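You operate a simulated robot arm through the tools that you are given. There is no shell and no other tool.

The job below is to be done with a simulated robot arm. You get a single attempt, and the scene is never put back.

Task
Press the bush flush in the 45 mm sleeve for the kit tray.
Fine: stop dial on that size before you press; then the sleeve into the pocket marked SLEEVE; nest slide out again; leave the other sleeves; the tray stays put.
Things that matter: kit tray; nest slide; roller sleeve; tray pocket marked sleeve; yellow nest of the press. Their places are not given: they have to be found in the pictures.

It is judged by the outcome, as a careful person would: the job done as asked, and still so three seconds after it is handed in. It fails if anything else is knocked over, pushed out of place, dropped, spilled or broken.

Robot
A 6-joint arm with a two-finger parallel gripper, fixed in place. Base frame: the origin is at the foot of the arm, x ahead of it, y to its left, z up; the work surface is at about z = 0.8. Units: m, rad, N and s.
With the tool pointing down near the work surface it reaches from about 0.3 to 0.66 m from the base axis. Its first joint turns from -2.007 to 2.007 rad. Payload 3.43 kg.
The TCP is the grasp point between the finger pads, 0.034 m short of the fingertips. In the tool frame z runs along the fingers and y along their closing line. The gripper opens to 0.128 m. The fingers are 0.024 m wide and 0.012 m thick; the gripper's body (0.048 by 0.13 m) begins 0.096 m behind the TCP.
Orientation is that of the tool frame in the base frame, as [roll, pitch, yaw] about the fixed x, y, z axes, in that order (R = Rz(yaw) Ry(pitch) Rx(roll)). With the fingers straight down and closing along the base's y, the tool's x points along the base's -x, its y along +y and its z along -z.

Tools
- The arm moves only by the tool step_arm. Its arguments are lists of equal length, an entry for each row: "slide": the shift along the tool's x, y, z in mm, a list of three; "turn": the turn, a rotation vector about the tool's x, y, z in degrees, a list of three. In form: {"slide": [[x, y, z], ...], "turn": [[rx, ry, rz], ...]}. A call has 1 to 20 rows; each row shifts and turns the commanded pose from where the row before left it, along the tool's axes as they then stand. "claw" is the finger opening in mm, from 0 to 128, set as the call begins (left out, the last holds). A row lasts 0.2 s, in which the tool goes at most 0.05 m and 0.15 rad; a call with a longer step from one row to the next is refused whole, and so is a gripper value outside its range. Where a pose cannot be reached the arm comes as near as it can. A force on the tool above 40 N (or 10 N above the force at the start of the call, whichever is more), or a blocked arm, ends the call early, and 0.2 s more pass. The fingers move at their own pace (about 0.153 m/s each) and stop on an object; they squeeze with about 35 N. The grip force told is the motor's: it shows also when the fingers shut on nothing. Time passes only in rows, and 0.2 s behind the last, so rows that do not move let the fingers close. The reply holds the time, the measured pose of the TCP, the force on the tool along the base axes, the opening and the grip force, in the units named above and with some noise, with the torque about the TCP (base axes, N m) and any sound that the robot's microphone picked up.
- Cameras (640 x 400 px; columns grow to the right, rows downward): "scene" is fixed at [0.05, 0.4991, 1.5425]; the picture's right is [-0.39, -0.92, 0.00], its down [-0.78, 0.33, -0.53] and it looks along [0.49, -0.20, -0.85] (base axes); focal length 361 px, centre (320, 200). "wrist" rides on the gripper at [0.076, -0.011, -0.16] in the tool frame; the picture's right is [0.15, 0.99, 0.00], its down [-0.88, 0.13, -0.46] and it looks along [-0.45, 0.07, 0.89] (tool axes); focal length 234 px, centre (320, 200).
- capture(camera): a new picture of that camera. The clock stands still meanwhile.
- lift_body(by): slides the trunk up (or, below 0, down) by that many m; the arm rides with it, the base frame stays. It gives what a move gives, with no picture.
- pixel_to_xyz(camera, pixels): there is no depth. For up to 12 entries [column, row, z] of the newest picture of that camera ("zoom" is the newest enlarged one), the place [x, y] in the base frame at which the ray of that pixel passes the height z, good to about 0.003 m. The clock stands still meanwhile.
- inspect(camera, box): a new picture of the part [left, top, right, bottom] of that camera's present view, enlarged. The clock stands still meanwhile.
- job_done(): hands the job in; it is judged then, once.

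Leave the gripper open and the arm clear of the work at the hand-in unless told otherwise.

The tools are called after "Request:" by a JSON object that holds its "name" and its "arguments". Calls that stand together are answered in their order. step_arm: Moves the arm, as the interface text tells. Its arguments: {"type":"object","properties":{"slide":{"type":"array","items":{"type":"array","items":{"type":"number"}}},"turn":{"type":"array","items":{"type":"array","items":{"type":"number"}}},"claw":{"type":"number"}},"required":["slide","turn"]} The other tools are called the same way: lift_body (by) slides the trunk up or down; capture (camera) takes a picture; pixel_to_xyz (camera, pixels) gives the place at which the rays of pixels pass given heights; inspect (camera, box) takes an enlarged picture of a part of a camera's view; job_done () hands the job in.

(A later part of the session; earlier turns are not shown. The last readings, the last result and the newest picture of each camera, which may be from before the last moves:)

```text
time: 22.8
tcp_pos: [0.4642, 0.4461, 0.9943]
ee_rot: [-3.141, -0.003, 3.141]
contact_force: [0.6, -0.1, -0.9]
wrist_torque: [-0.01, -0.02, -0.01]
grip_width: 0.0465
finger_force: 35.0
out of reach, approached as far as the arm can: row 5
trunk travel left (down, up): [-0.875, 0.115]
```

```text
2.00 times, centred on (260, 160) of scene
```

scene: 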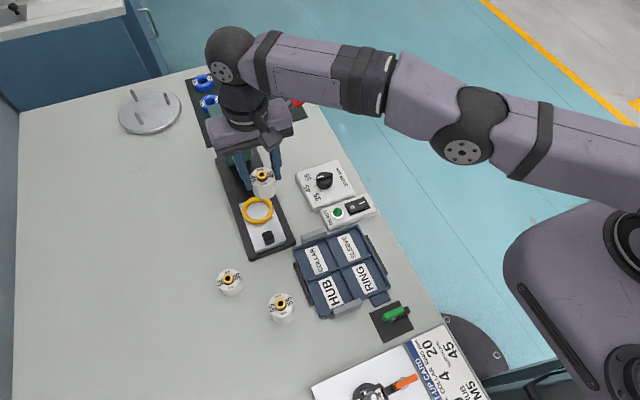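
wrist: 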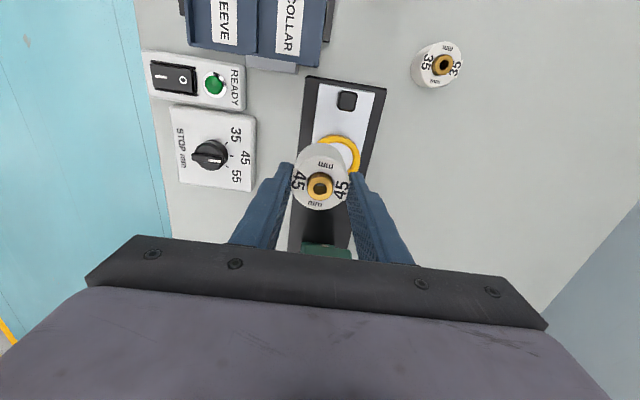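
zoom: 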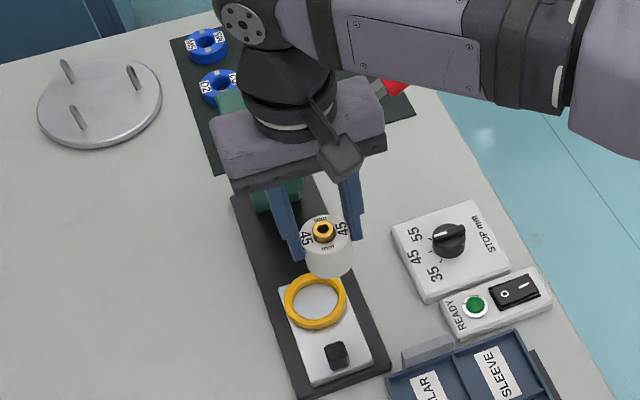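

A straight-down tool can't reach the nest: it stopped at about 0.644 m radius and the nest is at 0.67. Tilting the tool about its closing line will extend reach and keep the sleeve upright, but the sleeve must be regrasped with that tilt. I'll take it back to its original free spot.

Request:
{"name": "step_arm", "arguments": {"slide": [[36.2, 5.4, 0], [36.2, 5.4, 0], [36.2, 5.4, 0], [36.2, 5.4, 0], [36.2, 5.4, 0], [36.2, 5.4, 0], [36.2, 5.4, 0], [36.2, 5.4, 0], [0, 0, 0]], "turn": [[0, 0, 0], [0, 0, 0], [0, 0, 0], [0, 0, 0], [0, 0, 0], [0, 0, 0], [0, 0, 0], [0, 0, 0], [0, 0, 0]]}}

Request:
{"name": "capture", "arguments": {"camera": "wrist"}}

```text
time: 24.8
tcp_pos: [0.1781, 0.4903, 0.9981]
ee_rot: [3.141, 0.001, -3.141]
contact_force: [0.5, 0.2, -0.6]
wrist_torque: [0.0, 0.04, -0.02]
grip_width: 0.0462
finger_force: 35.2
trunk travel left (down, up): [-0.875, 0.115]
```

```text
taken
```

wrist: 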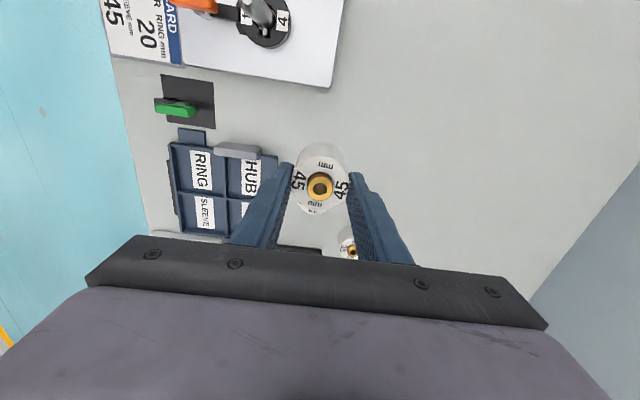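

Back over its spot. Lowering until it just touches, watching the force.

Request:
{"name": "step_arm", "arguments": {"slide": [[4, 0, 40], [0, 0, 40], [0, 0, 35], [0, 0, 15], [0, 0, 6], [0, 0, 0]], "turn": [[0, 0, 0], [0, 0, 0], [0, 0, 0], [0, 0, 0], [0, 0, 0], [0, 0, 0]]}}

```text
time: 26.2
tcp_pos: [0.1707, 0.4909, 0.862]
ee_rot: [-3.141, 0.0, -3.139]
contact_force: [-0.2, 0.7, -1.2]
wrist_torque: [0.01, 0.03, 0.01]
grip_width: 0.0463
finger_force: 35.0
trunk travel left (down, up): [-0.875, 0.115]
```

Request:
{"name": "step_arm", "arguments": {"slide": [[0, 0, 1], [0, 0, 1], [0, 0, 0]], "turn": [[0, 0, 0], [0, 0, 0], [0, 0, 0]]}}

```text
time: 27.0
tcp_pos: [0.1706, 0.4897, 0.8596]
ee_rot: [-3.141, 0.001, -3.141]
contact_force: [-0.1, -0.4, -0.9]
wrist_torque: [0.03, -0.02, 0.02]
grip_width: 0.0463
finger_force: 35.5
trunk travel left (down, up): [-0.875, 0.115]
```

Request:
{"name": "step_arm", "arguments": {"slide": [[0, 0, 1], [0, 0, 0]], "turn": [[0, 0, 0], [0, 0, 0]]}}

```text
time: 27.6
tcp_pos: [0.1701, 0.4892, 0.8604]
ee_rot: [3.139, 0.0, -3.14]
contact_force: [1.0, -2.1, 9.1]
wrist_torque: [-0.28, -0.12, 0.04]
grip_width: 0.0464
finger_force: 35.1
trunk travel left (down, up): [-0.875, 0.115]
```

Touching (9 N). Releasing, then tilting the open fingers 20° in place about the closing line, and regrasping.

Request:
{"name": "step_arm", "arguments": {"slide": [[0, 0, 0], [0, 0, 0], [0, 0, 0], [0, 0, 0], [0, 0, 0], [0, 0, 0]], "turn": [[0, 0, 0], [0, 0, 0], [0, -6.67, 0], [0, -6.67, 0], [0, -6.66, 0], [0, 0, 0]], "claw": 90}}

Request:
{"name": "capture", "arguments": {"camera": "wrist"}}

Request:
{"name": "inspect", "arguments": {"camera": "wrist", "box": [240, 120, 400, 260]}}

```text
time: 29.0
tcp_pos: [0.1697, 0.4898, 0.8596]
ee_rot: [3.142, 0.351, -3.14]
contact_force: [-0.1, 0.4, 0.1]
wrist_torque: [-0.02, 0.01, 0.02]
grip_width: 0.09
finger_force: 0.0
trunk travel left (down, up): [-0.875, 0.115]
```

```text
taken
```

wrist: 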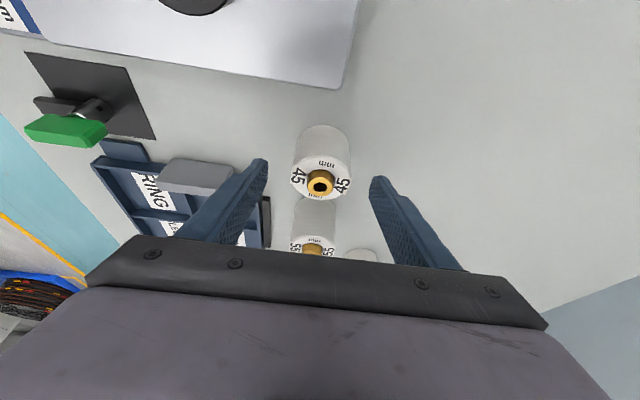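

```text
2.86 times, centred on (320, 190) of wrist
```

zoom: 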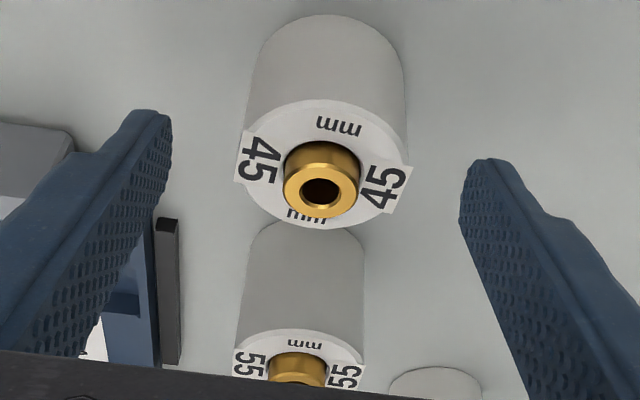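

Request:
{"name": "pixel_to_xyz", "arguments": {"camera": "zoom", "pixels": [[323, 97, 0.845], [323, 165, 0.845], [323, 230, 0.845]]}}

```text
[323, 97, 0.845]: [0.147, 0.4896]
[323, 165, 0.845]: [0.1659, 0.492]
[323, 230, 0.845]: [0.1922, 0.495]
```

Sleeve centre x ≈ 0.169. I'll shift 4 mm toward −x so the pads' overlap is centred, then close.

Request:
{"name": "step_arm", "arguments": {"slide": [[3.76, 0, -1.37], [0, 0, 0]], "turn": [[0, 0, 0], [0, 0, 0]], "claw": 90}}

Request:
{"name": "step_arm", "arguments": {"slide": [[0, 0, 0], [0, 0, 0], [0, 0, 0]], "turn": [[0, 0, 0], [0, 0, 0], [0, 0, 0]], "claw": 30}}

Request:
{"name": "inspect", "arguments": {"camera": "wrist", "box": [240, 120, 400, 260]}}

```text
time: 29.6
tcp_pos: [0.1669, 0.4887, 0.86]
ee_rot: [3.141, 0.348, -3.141]
contact_force: [-0.5, -0.4, -0.4]
wrist_torque: [0.0, -0.04, 0.04]
grip_width: 0.09
finger_force: 0.0
trunk travel left (down, up): [-0.875, 0.115]
```

```text
time: 30.4
tcp_pos: [0.1667, 0.4888, 0.8588]
ee_rot: [3.141, 0.348, 3.139]
contact_force: [-0.1, -0.5, -0.3]
wrist_torque: [0.0, 0.03, 0.0]
grip_width: 0.0465
finger_force: 35.1
trunk travel left (down, up): [-0.875, 0.115]
```

```text
2.86 times, centred on (320, 190) of wrist
```

zoom: 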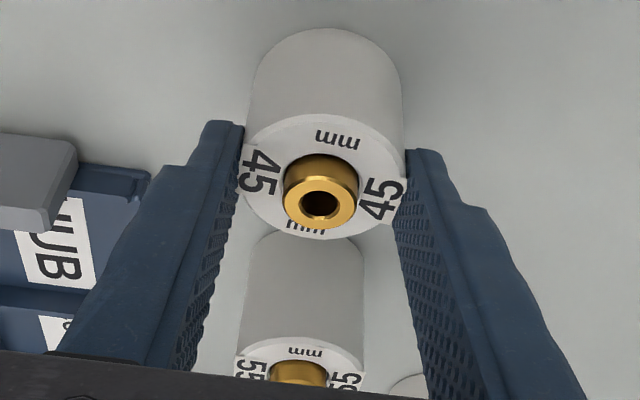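

Request:
{"name": "pixel_to_xyz", "arguments": {"camera": "zoom", "pixels": [[323, 113, 0.845], [323, 177, 0.845], [323, 240, 0.845]]}}

```text
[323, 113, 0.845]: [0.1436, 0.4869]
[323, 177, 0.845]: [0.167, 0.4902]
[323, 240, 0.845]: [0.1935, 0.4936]
```

Held again; sleeve centre ≈ TCP + 2 mm in x. Lifting straight up 111 mm (in tilted tool axes), then across toward the nest.

Request:
{"name": "step_arm", "arguments": {"slide": [[-12.65, 0, -34.8], [-12.65, 0, -34.8], [-12.65, 0, -34.8], [0, 0, 0]], "turn": [[0, 0, 0], [0, 0, 0], [0, 0, 0], [0, 0, 0]]}}

Request:
{"name": "step_arm", "arguments": {"slide": [[-36.75, -2.5, 13.37], [-36.75, -2.5, 13.37], [-36.75, -2.5, 13.37], [-36.75, -2.5, 13.37], [-36.75, -2.5, 13.37], [-36.75, -2.5, 13.37], [-36.75, -2.5, 13.37], [0, 0, 0]], "turn": [[0, 0, 0], [0, 0, 0], [0, 0, 0], [0, 0, 0], [0, 0, 0], [0, 0, 0], [0, 0, 0], [0, 0, 0]]}}

Request:
{"name": "capture", "arguments": {"camera": "scene"}}

Request:
{"name": "capture", "arguments": {"camera": "wrist"}}

```text
time: 31.4
tcp_pos: [0.1665, 0.4893, 0.967]
ee_rot: [-3.14, 0.349, -3.139]
contact_force: [-0.1, -0.1, -1.5]
wrist_torque: [-0.01, 0.03, 0.0]
grip_width: 0.0463
finger_force: 34.7
trunk travel left (down, up): [-0.875, 0.115]
```

```text
time: 33.2
tcp_pos: [0.4392, 0.4703, 0.9691]
ee_rot: [-3.14, 0.348, -3.141]
contact_force: [-0.1, 0.0, -1.2]
wrist_torque: [0.0, 0.0, -0.03]
grip_width: 0.0467
finger_force: 35.2
trunk travel left (down, up): [-0.875, 0.115]
```

```text
taken
```

scene: 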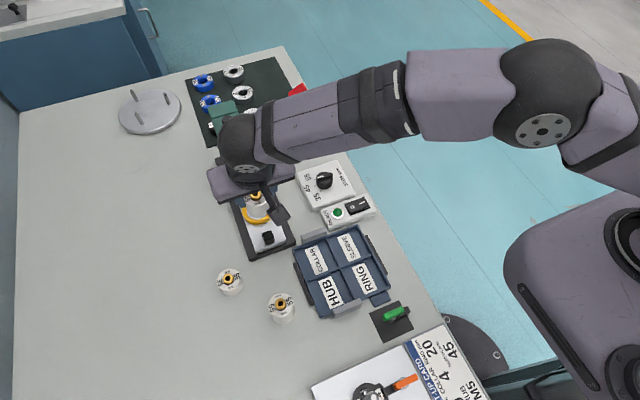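

```text
taken
```

wrist: 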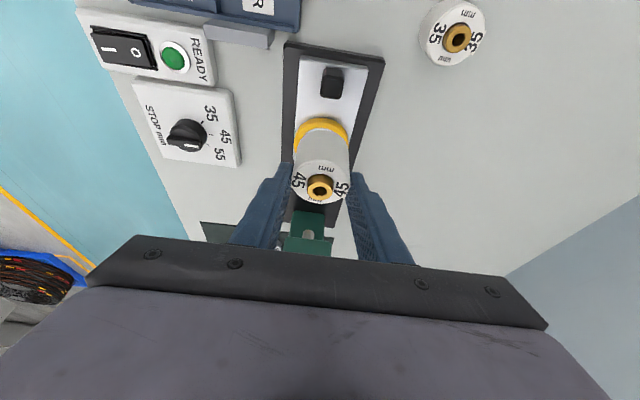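

On track. Moving the last 40 mm to be over the ring.

Request:
{"name": "step_arm", "arguments": {"slide": [[-18.9, 0, 6.9], [-18.9, -1, 6.9], [0, 0, 0], [0, 0, 0]], "turn": [[0, 0, 0], [0, 0, 0], [0, 0, 0], [0, 0, 0]]}}

Request:
{"name": "capture", "arguments": {"camera": "wrist"}}

Request:
{"name": "inspect", "arguments": {"camera": "scene", "box": [190, 100, 330, 260]}}

Request:
{"name": "inspect", "arguments": {"camera": "wrist", "box": [260, 40, 400, 250]}}

```text
time: 34.2
tcp_pos: [0.4806, 0.4677, 0.9693]
ee_rot: [3.141, 0.349, -3.141]
contact_force: [-0.6, 0.3, -0.6]
wrist_torque: [-0.02, -0.01, -0.04]
grip_width: 0.0465
finger_force: 34.7
trunk travel left (down, up): [-0.875, 0.115]
```

```text
taken
```

wrist: 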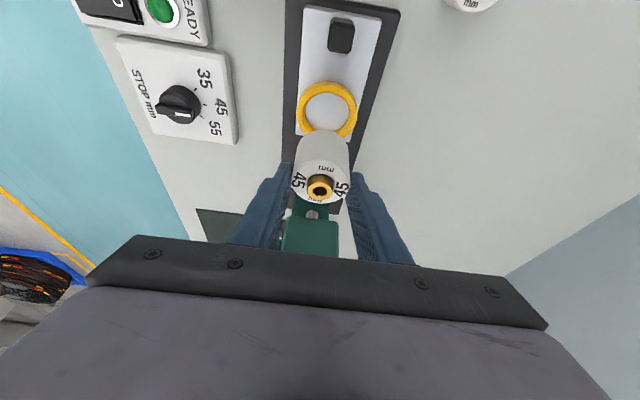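

```text
2.50 times, centred on (260, 180) of scene
```

zoom: 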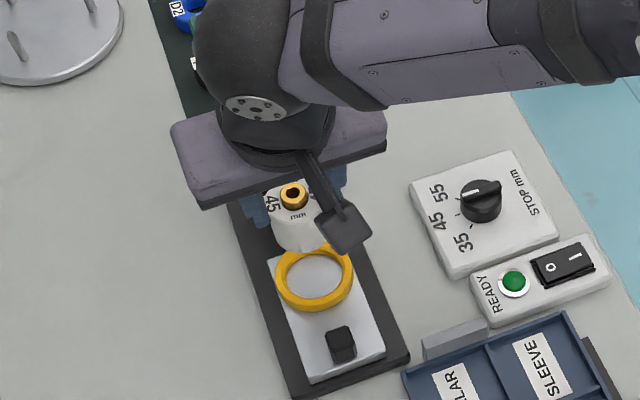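

```text
1.90 times, centred on (330, 145) of wrist
```

zoom: 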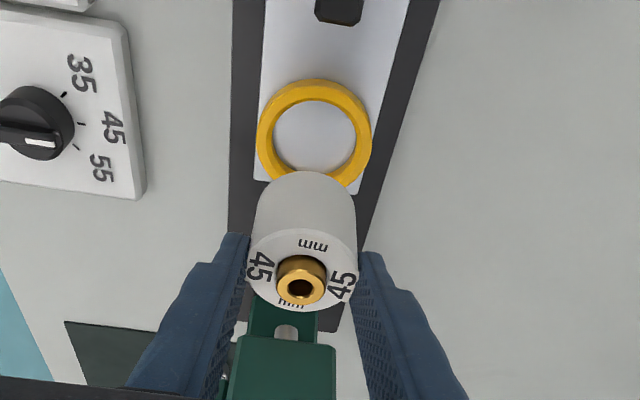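

A clear view of the ring now. I'll measure its centre from here.

Request:
{"name": "pixel_to_xyz", "arguments": {"camera": "zoom", "pixels": [[314, 78, 0.839], [314, 187, 0.839], [257, 132, 0.839], [371, 132, 0.839], [314, 101, 0.839], [314.5, 136, 0.839], [274, 136, 0.839], [355, 136, 0.839]]}}

```text
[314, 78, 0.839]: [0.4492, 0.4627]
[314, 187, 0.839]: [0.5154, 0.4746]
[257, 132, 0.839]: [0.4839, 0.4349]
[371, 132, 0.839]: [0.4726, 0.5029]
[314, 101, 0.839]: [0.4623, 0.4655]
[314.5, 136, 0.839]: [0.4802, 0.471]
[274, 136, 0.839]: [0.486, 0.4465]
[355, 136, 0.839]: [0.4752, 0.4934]
```

The ring is centred at about (0.482, 0.4692) with inner bore ~48–50 mm, so alignment matters. Lowering to about 5 mm above the ring for a check.

Request:
{"name": "step_arm", "arguments": {"slide": [[8, 0.5, 21], [8, 0.5, 21], [6.5, 0, 20], [0, 0, 0], [0, 0, 0]], "turn": [[0, 0, 0], [0, 0, 0], [0, 0, 0], [0, 0, 0], [0, 0, 0]]}}

Request:
{"name": "capture", "arguments": {"camera": "wrist"}}

Request:
{"name": "inspect", "arguments": {"camera": "wrist", "box": [260, 90, 380, 220]}}

Request:
{"name": "inspect", "arguments": {"camera": "scene", "box": [220, 160, 300, 250]}}

```text
time: 35.4
tcp_pos: [0.4802, 0.4718, 0.9042]
ee_rot: [-3.14, 0.349, 3.141]
contact_force: [-0.4, -0.3, -1.0]
wrist_torque: [-0.01, 0.02, 0.03]
grip_width: 0.0463
finger_force: 34.6
trunk travel left (down, up): [-0.875, 0.115]
```

```text
taken
```

wrist: 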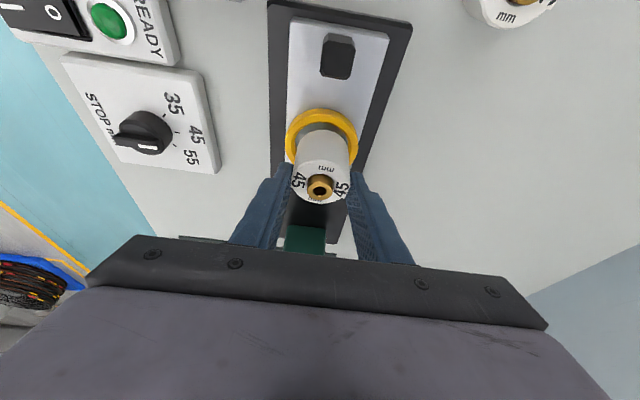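

```text
3.08 times, centred on (320, 155) of wrist
```

zoom: 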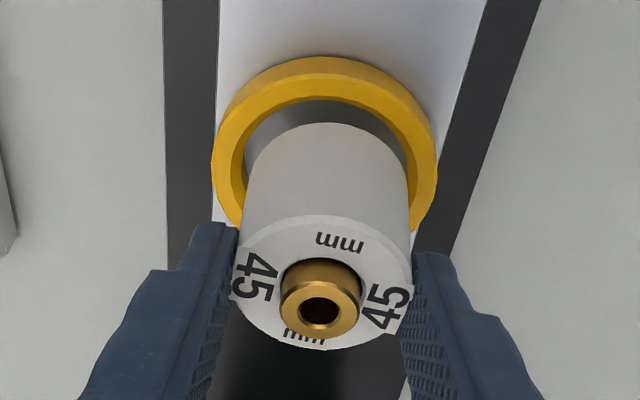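

```text
4.44 times, centred on (260, 205) of scene
```

zoom: 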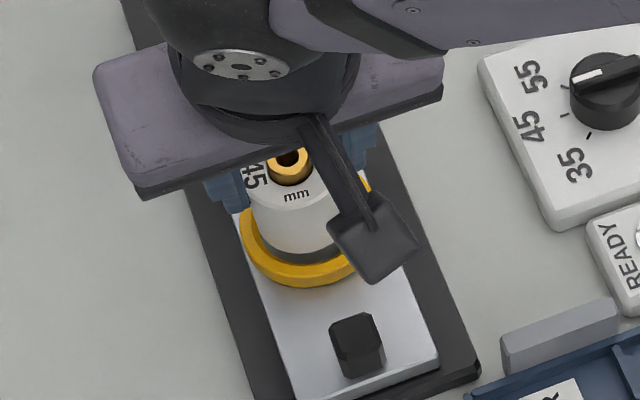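

I'll compare the sleeve's bottom edge with the ring bore numerically.

Request:
{"name": "pixel_to_xyz", "arguments": {"camera": "wrist", "pixels": [[321.6, 130, 0.8447], [321.6, 121.6, 0.839], [321.6, 114.4, 0.839], [285.3, 143.6, 0.839], [358, 143.6, 0.839], [295.3, 150, 0.8447], [349.2, 150, 0.8447], [294.7, 143.6, 0.839], [350, 143.6, 0.839]]}}

Request:
{"name": "inspect", "arguments": {"camera": "wrist", "box": [280, 100, 365, 165]}}

```text
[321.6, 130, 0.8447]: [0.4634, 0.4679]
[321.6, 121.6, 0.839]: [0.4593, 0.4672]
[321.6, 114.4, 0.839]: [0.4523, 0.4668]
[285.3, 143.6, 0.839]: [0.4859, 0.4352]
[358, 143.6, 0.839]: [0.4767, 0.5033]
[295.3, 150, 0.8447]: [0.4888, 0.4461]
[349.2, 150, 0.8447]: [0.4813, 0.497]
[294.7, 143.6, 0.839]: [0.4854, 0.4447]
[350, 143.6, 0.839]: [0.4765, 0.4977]
```

```text
6.15 times, centred on (322, 132) of wrist
```

zoom: 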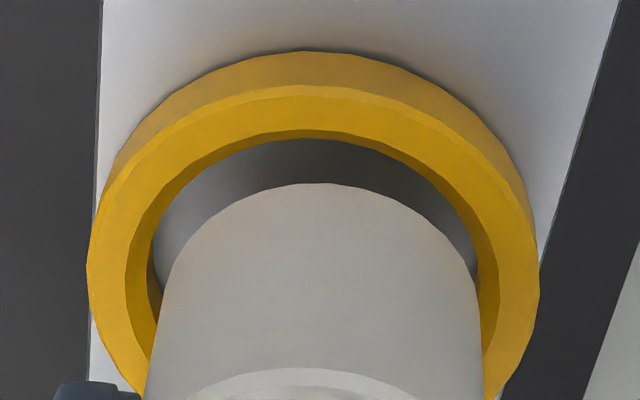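

The bore is about 53 mm, so there is ±3 mm. The sleeve is about 1.5 mm too far in +x and 1.2 mm in +y; correcting, then lowering most of the way.

Request:
{"name": "step_arm", "arguments": {"slide": [[1.41, -1.2, -0.5], [2.4, 0, 6.6], [2.4, 0, 6.6], [0, 0, 0]], "turn": [[0, 0, 0], [0, 0, 0], [0, 0, 0], [0, 0, 0]]}}

Request:
{"name": "inspect", "arguments": {"camera": "wrist", "box": [270, 90, 370, 180]}}

```text
time: 36.4
tcp_pos: [0.4801, 0.4704, 0.8941]
ee_rot: [3.133, 0.356, 3.141]
contact_force: [3.5, -3.3, 24.4]
wrist_torque: [0.25, -0.22, 0.04]
grip_width: 0.0466
finger_force: 34.7
trunk travel left (down, up): [-0.875, 0.115]
```

```text
4.44 times, centred on (320, 135) of wrist
```

zoom: 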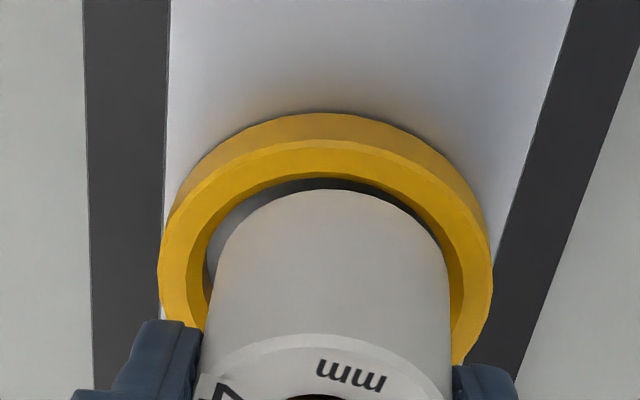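

24 N upward already: the far edge of the sleeve seems to sit on the rim (a ~4 mm gap shows on the near side and almost none on the far side). I'll lift 9 mm, shift 3 mm toward −x and 0.7 mm toward −y, and look again.

Request:
{"name": "step_arm", "arguments": {"slide": [[-3.1, 0, -8.5], [2.82, -0.7, -1.03], [0, 0, 0]], "turn": [[0, 0, 0], [0, 0, 0], [0, 0, 0]]}}

Request:
{"name": "inspect", "arguments": {"camera": "wrist", "box": [270, 90, 370, 180]}}

Request:
{"name": "inspect", "arguments": {"camera": "scene", "box": [230, 170, 290, 225]}}

```text
time: 37.2
tcp_pos: [0.4754, 0.47, 0.8987]
ee_rot: [-3.141, 0.346, -3.14]
contact_force: [-0.2, 0.1, -0.8]
wrist_torque: [-0.02, 0.0, 0.01]
grip_width: 0.0462
finger_force: 35.3
trunk travel left (down, up): [-0.875, 0.115]
```

```text
4.44 times, centred on (320, 135) of wrist
```

zoom: 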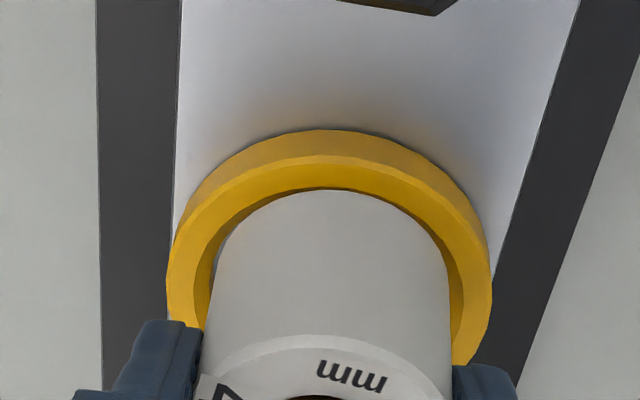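

```text
7.27 times, centred on (260, 198) of scene
```

zoom: 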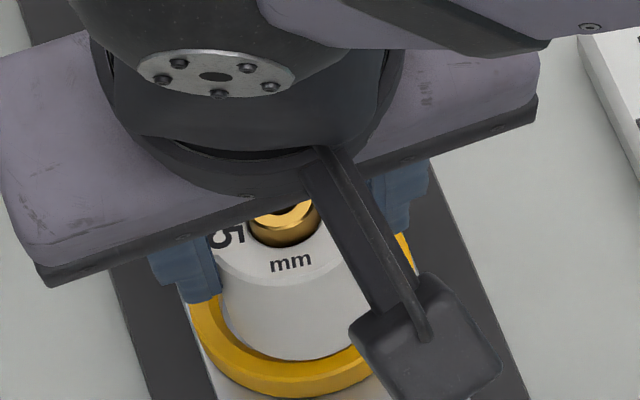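

Not conclusive; I'll look closer at the gaps around the sleeve bottom before trying again.

Request:
{"name": "inspect", "arguments": {"camera": "wrist", "box": [300, 112, 345, 142]}}

Request:
{"name": "inspect", "arguments": {"camera": "wrist", "box": [280, 110, 390, 180]}}

```text
13.33 times, centred on (322, 127) of wrist
```

zoom: 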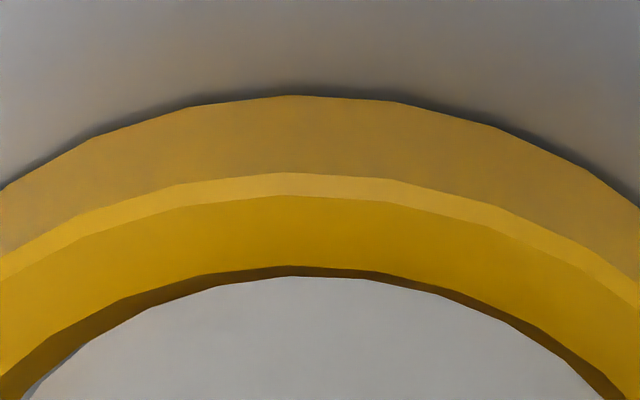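

```text
5.71 times, centred on (335, 145) of wrist
```

zoom: 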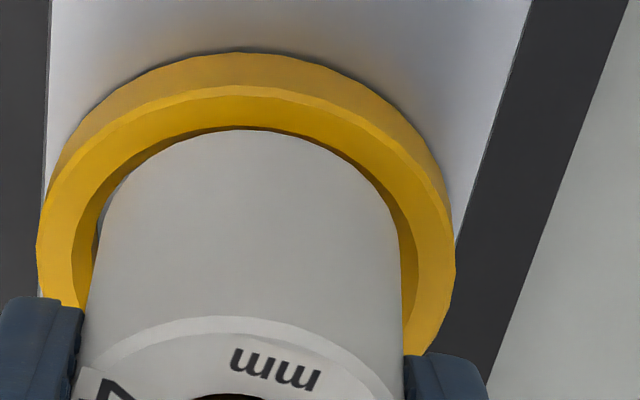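

Best reading: the ring has a lead-in chamfer, and the sleeve was about 1.5–2 mm off when it touched. Now it's likely slightly too far toward −x. I'll move +1.5 mm in x and lower 5 mm.

Request:
{"name": "step_arm", "arguments": {"slide": [[-1.41, 0, 0.51], [0.86, 0, 2.35], [0.86, 0, 2.35], [0, 0, 0]], "turn": [[0, 0, 0], [0, 0, 0], [0, 0, 0], [0, 0, 0]]}}

Request:
{"name": "inspect", "arguments": {"camera": "wrist", "box": [270, 90, 370, 180]}}

```text
time: 38.2
tcp_pos: [0.4771, 0.47, 0.8949]
ee_rot: [3.141, 0.35, -3.141]
contact_force: [-0.2, 0.0, 3.5]
wrist_torque: [-0.06, 0.13, -0.01]
grip_width: 0.0463
finger_force: 35.3
trunk travel left (down, up): [-0.875, 0.115]
```

```text
4.44 times, centred on (320, 135) of wrist
```

zoom: 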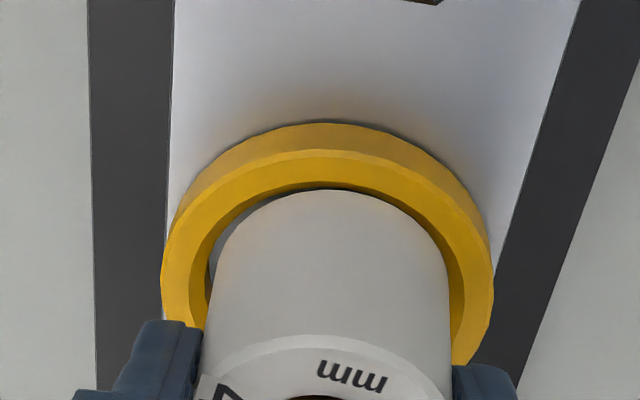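

Now a light touch on the near (−x) side (torque sign). So centre lies between the two tries: shift +1 mm in x, then lower further.

Request:
{"name": "step_arm", "arguments": {"slide": [[-0.7, 0, -1.9], [-0.94, 0, 0.34], [0.86, 0, 2.35], [0.51, 0, 1.41], [0, 0, 0]], "turn": [[0, 0, 0], [0, 0, 0], [0, 0, 0], [0, 0, 0], [0, 0, 0]]}}

Request:
{"name": "inspect", "arguments": {"camera": "wrist", "box": [270, 90, 370, 180]}}

```text
time: 39.4
tcp_pos: [0.4797, 0.4695, 0.8944]
ee_rot: [3.137, 0.356, -3.141]
contact_force: [0.5, -1.9, 18.9]
wrist_torque: [-0.17, 0.36, 0.05]
grip_width: 0.0463
finger_force: 35.3
trunk travel left (down, up): [-0.875, 0.115]
```

```text
4.44 times, centred on (320, 135) of wrist
```

zoom: 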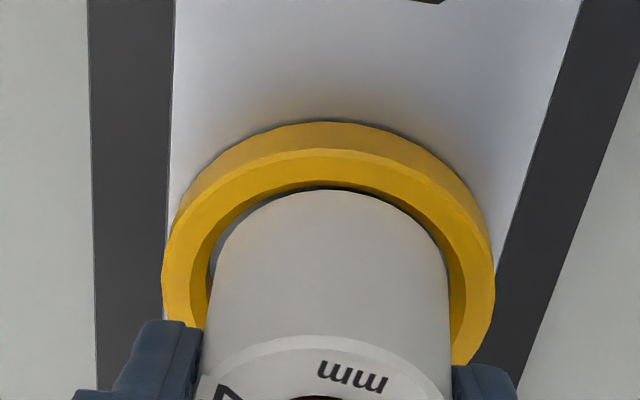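

Contact again at the same height (TCP z ≈ 0.8945). It may actually be the nest floor. I'll zoom tightly to see whether the sleeve bottom is below the rim.

Request:
{"name": "inspect", "arguments": {"camera": "wrist", "box": [300, 118, 345, 148]}}

Request:
{"name": "inspect", "arguments": {"camera": "wrist", "box": [298, 125, 328, 165]}}

Request:
{"name": "inspect", "arguments": {"camera": "wrist", "box": [335, 125, 365, 165]}}

Request:
{"name": "inspect", "arguments": {"camera": "scene", "box": [235, 175, 285, 225]}}

```text
13.33 times, centred on (322, 133) of wrist
```

zoom: 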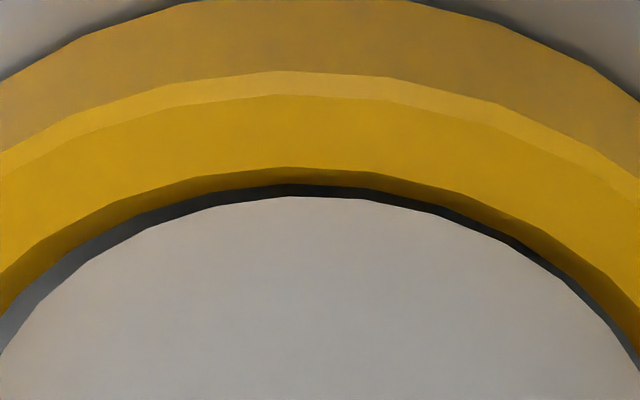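

```text
10.00 times, centred on (313, 145) of wrist
```

zoom: 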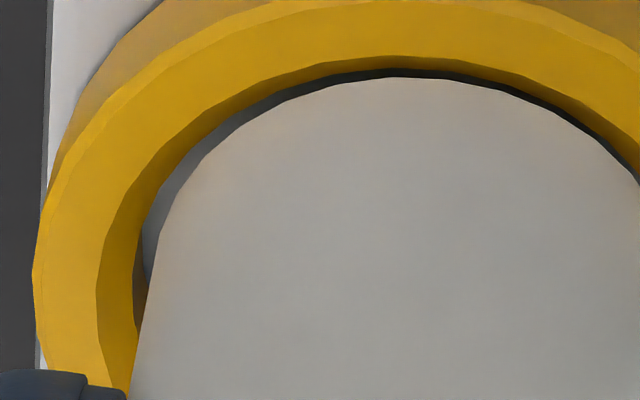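

```text
10.00 times, centred on (350, 145) of wrist
```

zoom: 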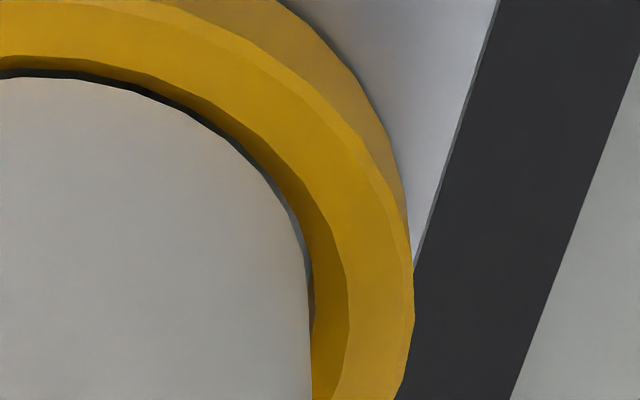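

```text
8.00 times, centred on (260, 200) of scene
```

zoom: 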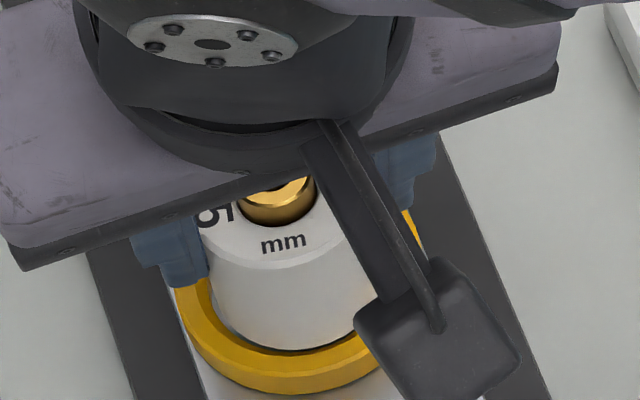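

Here a dark floor sliver is visible all around the near side, and contacts occur at the same height wherever I shift. So the sleeve is bottoming on the nest floor, inside the bore. It is ~0.6 mm right of centre; I'll ease up, nudge −y 0.6 mm and set it lightly down.

Request:
{"name": "step_arm", "arguments": {"slide": [[-1.0, -0.6, -2.8], [0.34, 0, 0.94], [0, 0, 0]], "turn": [[0, 0, 0], [0, 0, 0], [0, 0, 0]]}}

Request:
{"name": "step_arm", "arguments": {"slide": [[0.34, 0, 0.94], [0, 0, 0]], "turn": [[0, 0, 0], [0, 0, 0]]}}

```text
time: 40.2
tcp_pos: [0.4783, 0.4697, 0.8945]
ee_rot: [3.137, 0.352, -3.141]
contact_force: [2.1, 3.4, 16.5]
wrist_torque: [0.12, 0.18, -0.05]
grip_width: 0.0461
finger_force: 35.1
trunk travel left (down, up): [-0.875, 0.115]
```

```text
time: 40.8
tcp_pos: [0.4775, 0.4687, 0.8946]
ee_rot: [3.138, 0.351, -3.141]
contact_force: [3.1, 4.1, 20.1]
wrist_torque: [0.09, 0.24, -0.04]
grip_width: 0.0459
finger_force: 35.3
trunk travel left (down, up): [-0.875, 0.115]
```

Contact is steady. Easing up 2 mm to reduce load, then opening.

Request:
{"name": "step_arm", "arguments": {"slide": [[-0.7, 0, -1.9], [0, 0, 0]], "turn": [[0, 0, 0], [0, 0, 0]]}}

Request:
{"name": "inspect", "arguments": {"camera": "wrist", "box": [270, 90, 370, 180]}}

```text
time: 41.4
tcp_pos: [0.4773, 0.4679, 0.895]
ee_rot: [3.141, 0.348, 3.141]
contact_force: [2.0, 3.2, 12.3]
wrist_torque: [0.21, 0.12, -0.06]
grip_width: 0.0462
finger_force: 35.0
trunk travel left (down, up): [-0.875, 0.115]
```

```text
4.44 times, centred on (320, 135) of wrist
```

zoom: 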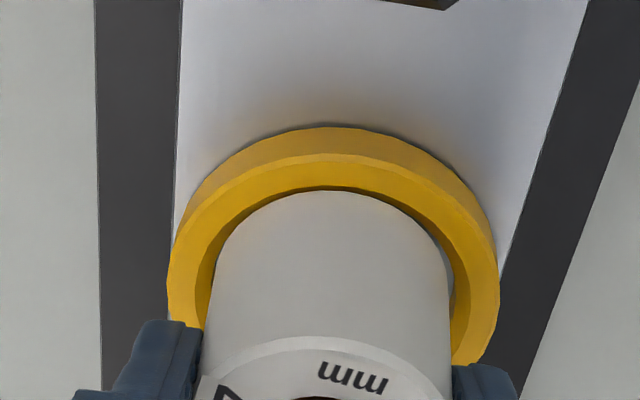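

Now the gap is on the right: I overshot slightly to −y. Moving +y 0.8 mm, then opening.

Request:
{"name": "step_arm", "arguments": {"slide": [[0, 0.8, 0], [0, 0, 0]], "turn": [[0, 0, 0], [0, 0, 0]]}}

Request:
{"name": "inspect", "arguments": {"camera": "wrist", "box": [270, 90, 370, 180]}}

```text
time: 42.0
tcp_pos: [0.4766, 0.4682, 0.8939]
ee_rot: [-3.139, 0.35, 3.142]
contact_force: [4.0, 0.5, 10.6]
wrist_torque: [0.03, 0.02, 0.04]
grip_width: 0.0461
finger_force: 34.8
trunk travel left (down, up): [-0.875, 0.115]
```

```text
4.44 times, centred on (320, 135) of wrist
```

zoom: 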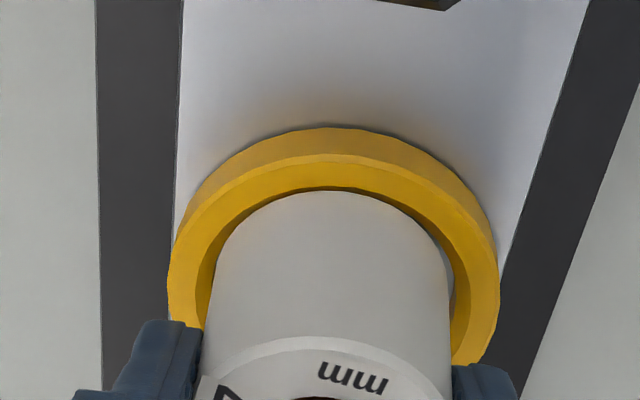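

Small push toward +x remains; nudging +x 0.7 and +y 0.4 mm, then opening.

Request:
{"name": "step_arm", "arguments": {"slide": [[-0.66, 0.4, 0.24], [0, 0, 0]], "turn": [[0, 0, 0], [0, 0, 0]]}}

Request:
{"name": "step_arm", "arguments": {"slide": [[0, 0, 0], [0, 0, 0]], "turn": [[0, 0, 0], [0, 0, 0]], "claw": 66}}

Request:
{"name": "inspect", "arguments": {"camera": "wrist", "box": [260, 90, 380, 220]}}

Request:
{"name": "inspect", "arguments": {"camera": "scene", "box": [220, 160, 300, 250]}}

```text
time: 42.6
tcp_pos: [0.4784, 0.4686, 0.8951]
ee_rot: [-3.14, 0.35, 3.141]
contact_force: [-0.9, -3.8, 11.3]
wrist_torque: [-0.16, 0.28, 0.04]
grip_width: 0.0461
finger_force: 34.7
trunk travel left (down, up): [-0.875, 0.115]
```

```text
time: 43.2
tcp_pos: [0.4795, 0.4715, 0.8924]
ee_rot: [-3.141, 0.35, -3.14]
contact_force: [-0.6, 0.0, 0.4]
wrist_torque: [-0.04, 0.01, 0.0]
grip_width: 0.0662
finger_force: 0.0
trunk travel left (down, up): [-0.875, 0.115]
```

```text
3.08 times, centred on (320, 155) of wrist
```

zoom: 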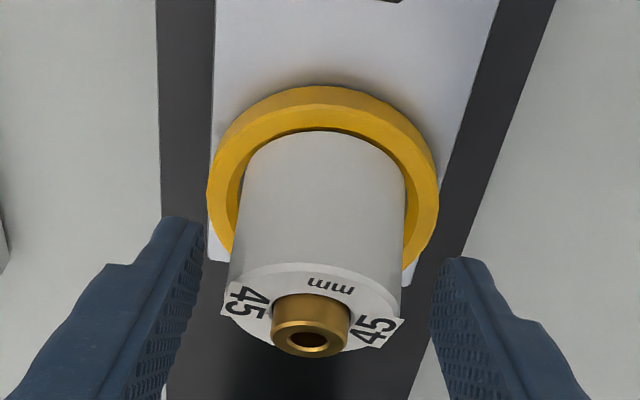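

```text
4.44 times, centred on (260, 205) of scene
```

zoom: 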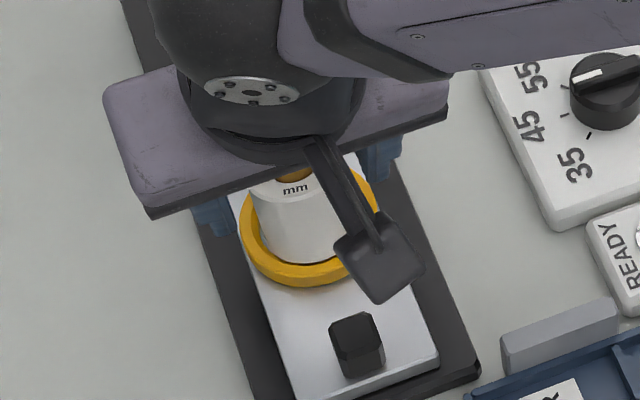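

The sleeve now looks like it leans toward +x: the near edge may be up on the rim after all. I'll look with the full pictures before touching anything.

Request:
{"name": "capture", "arguments": {"camera": "wrist"}}

Request:
{"name": "inspect", "arguments": {"camera": "wrist", "box": [280, 110, 360, 210]}}

Request:
{"name": "inspect", "arguments": {"camera": "scene", "box": [230, 170, 290, 225]}}

```text
taken
```

wrist: 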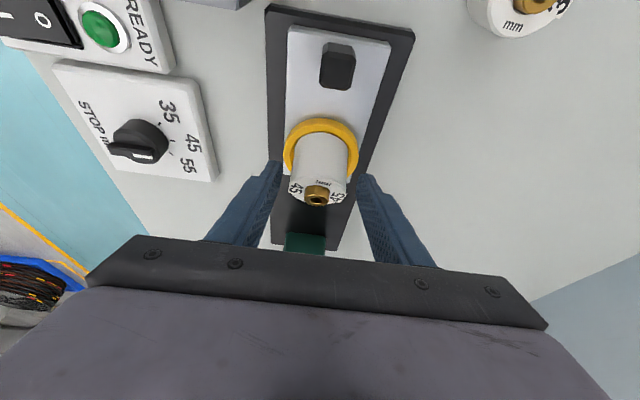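

```text
4.00 times, centred on (320, 160) of wrist
```

zoom: 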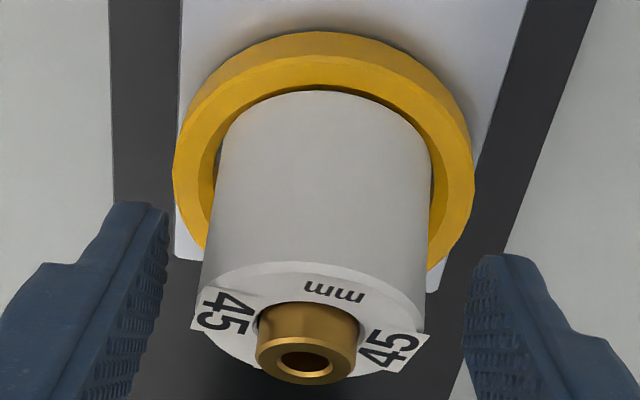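

```text
7.27 times, centred on (260, 198) of scene
```

zoom: 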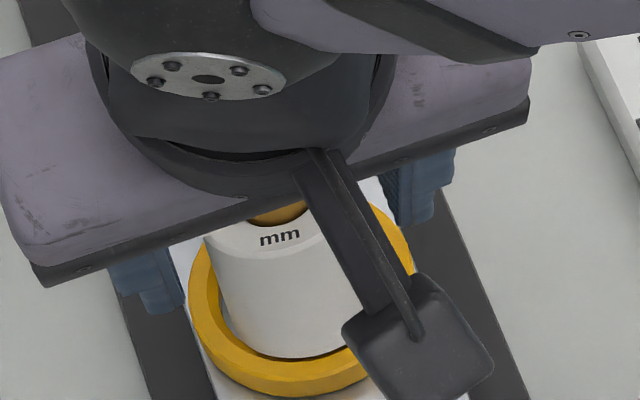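

It is leaning about 17° toward +x, with its near edge up on the near rim, so the floor is lower (≈0.825) and the right place is about 2 mm further +x. I'll regrip it where it is, lift clear, then rotate the tool to bring the sleeve upright.

Request:
{"name": "step_arm", "arguments": {"slide": [[0, 0, 0], [0, 0, 0], [0, 0, 0]], "turn": [[0, 0, 0], [0, 0, 0], [0, 0, 0]], "claw": 30}}

Request:
{"name": "inspect", "arguments": {"camera": "wrist", "box": [270, 110, 370, 220]}}

```text
time: 44.0
tcp_pos: [0.4795, 0.4722, 0.8948]
ee_rot: [-3.141, 0.349, -3.141]
contact_force: [-0.8, 0.6, -0.4]
wrist_torque: [0.01, 0.03, 0.0]
grip_width: 0.0462
finger_force: 35.0
trunk travel left (down, up): [-0.875, 0.115]
```

```text
3.64 times, centred on (320, 165) of wrist
```

zoom: 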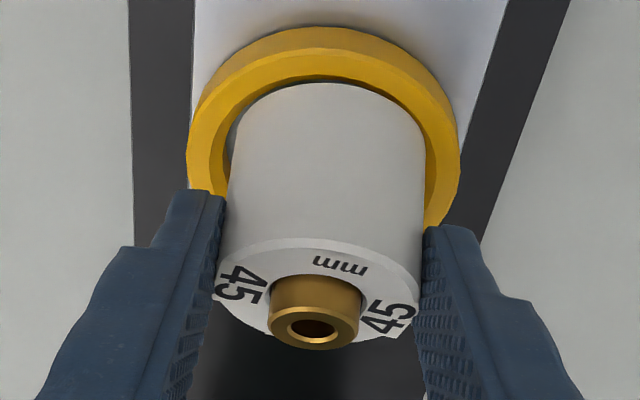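

Gripped again. Lifting 20 mm, then turning 17° about tool y to stand the sleeve up.

Request:
{"name": "step_arm", "arguments": {"slide": [[-3.42, 0, -9.4], [-3.42, 0, -9.4], [0, 0, 0], [0, 0, 0], [0, 0, 0]], "turn": [[0, 0, 0], [0, 0, 0], [0, -8.5, 0], [0, -8.5, 0], [0, 0, 0]]}}

Request:
{"name": "capture", "arguments": {"camera": "wrist"}}

Request:
{"name": "inspect", "arguments": {"camera": "wrist", "box": [260, 60, 380, 220]}}

Request:
{"name": "inspect", "arguments": {"camera": "scene", "box": [210, 140, 310, 250]}}

```text
time: 45.2
tcp_pos: [0.4792, 0.4703, 0.9146]
ee_rot: [3.141, 0.646, 3.141]
contact_force: [-0.3, -0.2, -1.2]
wrist_torque: [-0.02, 0.02, -0.01]
grip_width: 0.0462
finger_force: 34.6
trunk travel left (down, up): [-0.875, 0.115]
```

```text
taken
```

wrist: 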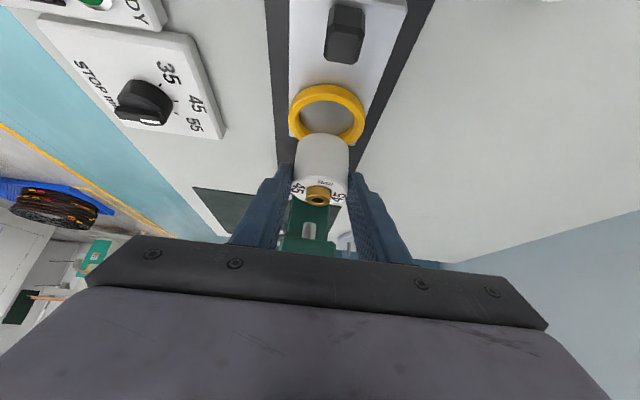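

```text
2.50 times, centred on (320, 140) of wrist
```

zoom: 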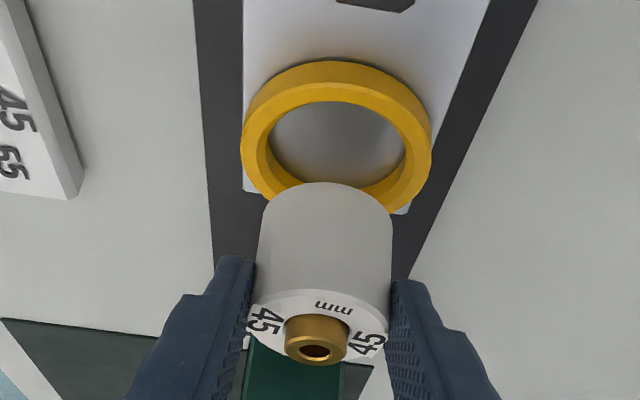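

```text
3.64 times, centred on (260, 195) of scene
```

zoom: 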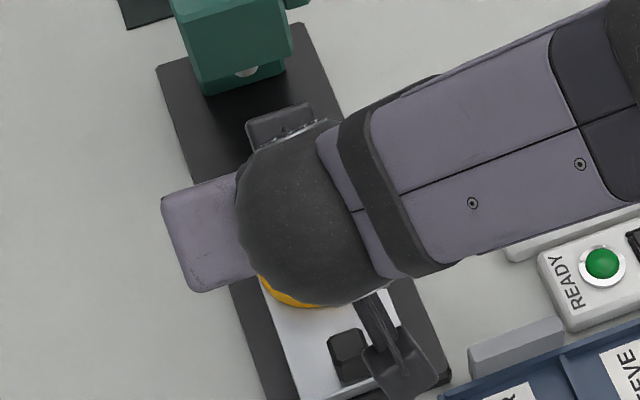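

Sleeve looks upright again (top-ellipse ratio ≈0.51, expected 0.515). Now I'll compute the sleeve bottom and ring positions from this view.

Request:
{"name": "pixel_to_xyz", "arguments": {"camera": "wrist", "pixels": [[322, 133.2, 0.8555], [322, 133.2, 0.85], [288.4, 116, 0.8385], [364.4, 116, 0.8385], [300, 118, 0.825], [354, 118, 0.825], [326, 96, 0.8385], [326, 100.5, 0.8385], [326, 84, 0.825], [294.4, 150, 0.8555], [349.2, 150, 0.8555]]}}

Request:
{"name": "inspect", "arguments": {"camera": "wrist", "box": [280, 75, 370, 145]}}

```text
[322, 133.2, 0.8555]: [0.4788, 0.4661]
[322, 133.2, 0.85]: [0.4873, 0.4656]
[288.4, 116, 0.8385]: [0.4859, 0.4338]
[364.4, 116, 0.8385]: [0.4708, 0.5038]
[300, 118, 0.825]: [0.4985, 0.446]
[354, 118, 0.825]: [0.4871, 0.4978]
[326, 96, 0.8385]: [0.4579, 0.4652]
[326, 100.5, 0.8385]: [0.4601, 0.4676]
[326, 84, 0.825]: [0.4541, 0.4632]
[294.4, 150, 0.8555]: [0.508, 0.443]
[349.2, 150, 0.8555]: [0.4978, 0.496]
```

```text
5.71 times, centred on (325, 110) of wrist
```

zoom: 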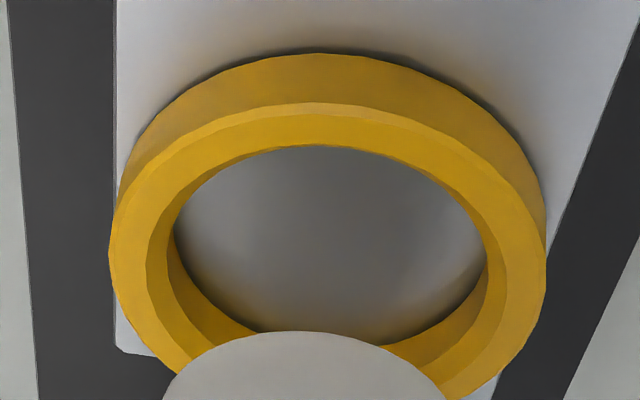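

Request:
{"name": "pixel_to_xyz", "arguments": {"camera": "zoom", "pixels": [[310, 103, 0.8385], [310, 52, 0.825], [315, 145, 0.8385], [108, 250, 0.8385], [547, 250, 0.8385], [305, 330, 0.8555], [305, 330, 0.852], [118, 345, 0.825], [500, 375, 0.825]]}}

```text
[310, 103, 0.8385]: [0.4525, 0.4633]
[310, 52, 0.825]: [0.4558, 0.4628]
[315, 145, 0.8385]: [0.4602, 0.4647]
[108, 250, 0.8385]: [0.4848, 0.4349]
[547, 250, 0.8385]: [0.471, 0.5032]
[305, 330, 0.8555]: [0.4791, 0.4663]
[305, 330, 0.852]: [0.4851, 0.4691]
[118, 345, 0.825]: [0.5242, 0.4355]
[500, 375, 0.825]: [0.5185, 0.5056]
```

The ring centre comes out nearer x ≈ 0.4855 (earlier I read it 3–4 mm short), y ≈ 0.469. The sleeve's bottom centre is ≈ TCP + 20 mm now. Shifting −14 mm in x and lowering 13 mm to just above the rim.

Request:
{"name": "step_arm", "arguments": {"slide": [[11.18, -0.5, -8.43], [7.83, 0, 10.38], [0, 0, 0], [0, 0, 0]], "turn": [[0, 0, 0], [0, 0, 0], [0, 0, 0], [0, 0, 0]]}}

Request:
{"name": "inspect", "arguments": {"camera": "wrist", "box": [270, 80, 370, 180]}}

Request:
{"name": "inspect", "arguments": {"camera": "wrist", "box": [270, 90, 370, 220]}}

```text
time: 46.2
tcp_pos: [0.4655, 0.4719, 0.9023]
ee_rot: [-3.14, 0.646, -3.14]
contact_force: [-0.3, -0.2, -1.2]
wrist_torque: [-0.02, 0.03, -0.01]
grip_width: 0.0459
finger_force: 34.8
trunk travel left (down, up): [-0.875, 0.115]
```

```text
4.00 times, centred on (320, 130) of wrist
```

zoom: 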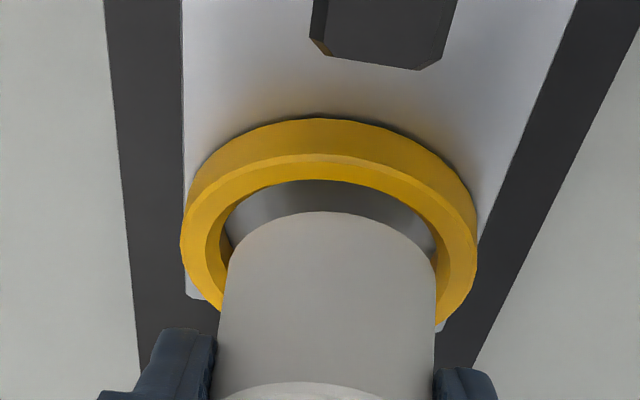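

```text
3.08 times, centred on (320, 155) of wrist
```

zoom: 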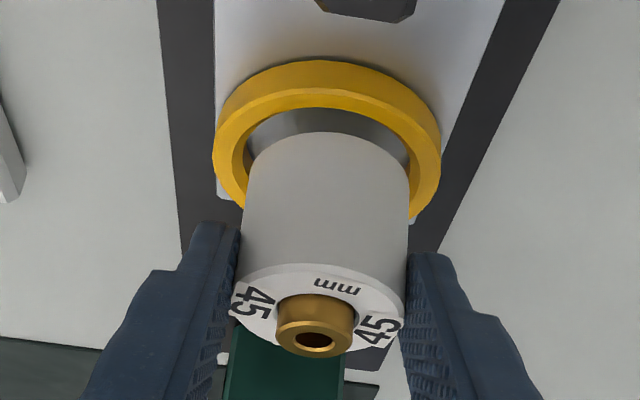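

Lowering 3 mm more (with 0.7 mm toward −y) and checking again as the ambiguity shrinks near rim height.

Request:
{"name": "step_arm", "arguments": {"slide": [[1.8, -0.7, 2.4], [0, 0, 0]], "turn": [[0, 0, 0], [0, 0, 0]]}}

Request:
{"name": "inspect", "arguments": {"camera": "wrist", "box": [270, 80, 370, 180]}}

```text
time: 46.8
tcp_pos: [0.4656, 0.4703, 0.8988]
ee_rot: [3.141, 0.646, 3.141]
contact_force: [0.9, -0.3, -1.0]
wrist_torque: [0.0, -0.01, 0.02]
grip_width: 0.0462
finger_force: 35.0
trunk travel left (down, up): [-0.875, 0.115]
```

```text
4.00 times, centred on (320, 130) of wrist
```

zoom: 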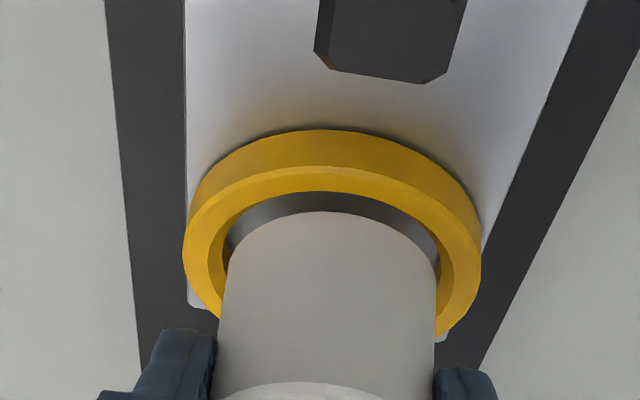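

Request:
{"name": "step_arm", "arguments": {"slide": [[1.8, 0, 2.4], [0, 0, 0]], "turn": [[0, 0, 0], [0, 0, 0]]}}

Request:
{"name": "inspect", "arguments": {"camera": "wrist", "box": [270, 80, 370, 180]}}

```text
time: 47.4
tcp_pos: [0.4664, 0.4707, 0.8975]
ee_rot: [3.14, 0.646, -3.141]
contact_force: [0.3, -0.1, 3.0]
wrist_torque: [-0.05, 0.04, 0.03]
grip_width: 0.0459
finger_force: 35.0
trunk travel left (down, up): [-0.875, 0.115]
```

```text
4.00 times, centred on (320, 130) of wrist
```

zoom: 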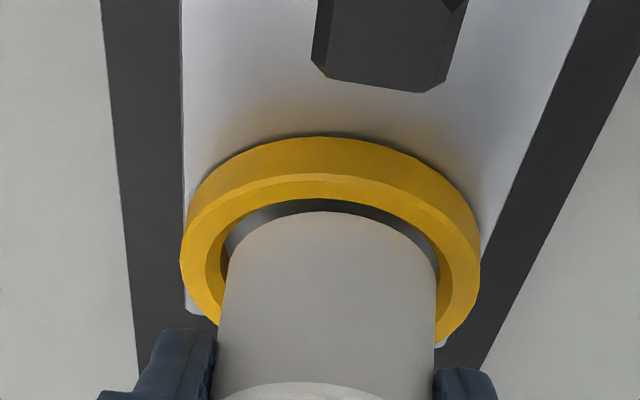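

Light contact starting. Pressing 1.5 mm more to read where the contact is from the torque.

Request:
{"name": "step_arm", "arguments": {"slide": [[0.9, 0, 1.2], [0, 0, 0], [0, 0, 0]], "turn": [[0, 0, 0], [0, 0, 0], [0, 0, 0]]}}

Request:
{"name": "inspect", "arguments": {"camera": "wrist", "box": [295, 118, 355, 158]}}

```text
time: 48.2
tcp_pos: [0.466, 0.4695, 0.8966]
ee_rot: [3.136, 0.648, 3.14]
contact_force: [1.8, -0.2, 16.2]
wrist_torque: [-0.03, 0.03, 0.02]
grip_width: 0.0463
finger_force: 34.5
trunk travel left (down, up): [-0.875, 0.115]
```

```text
10.00 times, centred on (325, 138) of wrist
```

zoom: 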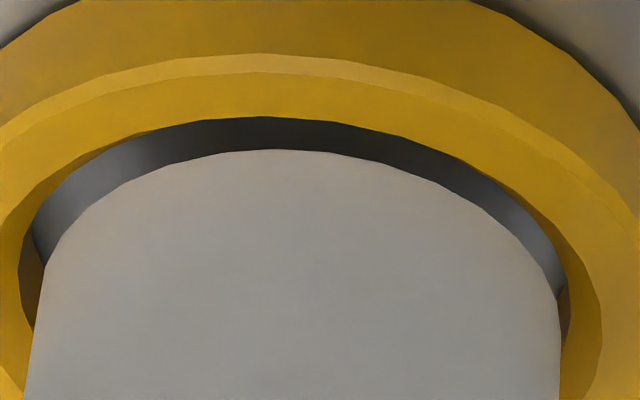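

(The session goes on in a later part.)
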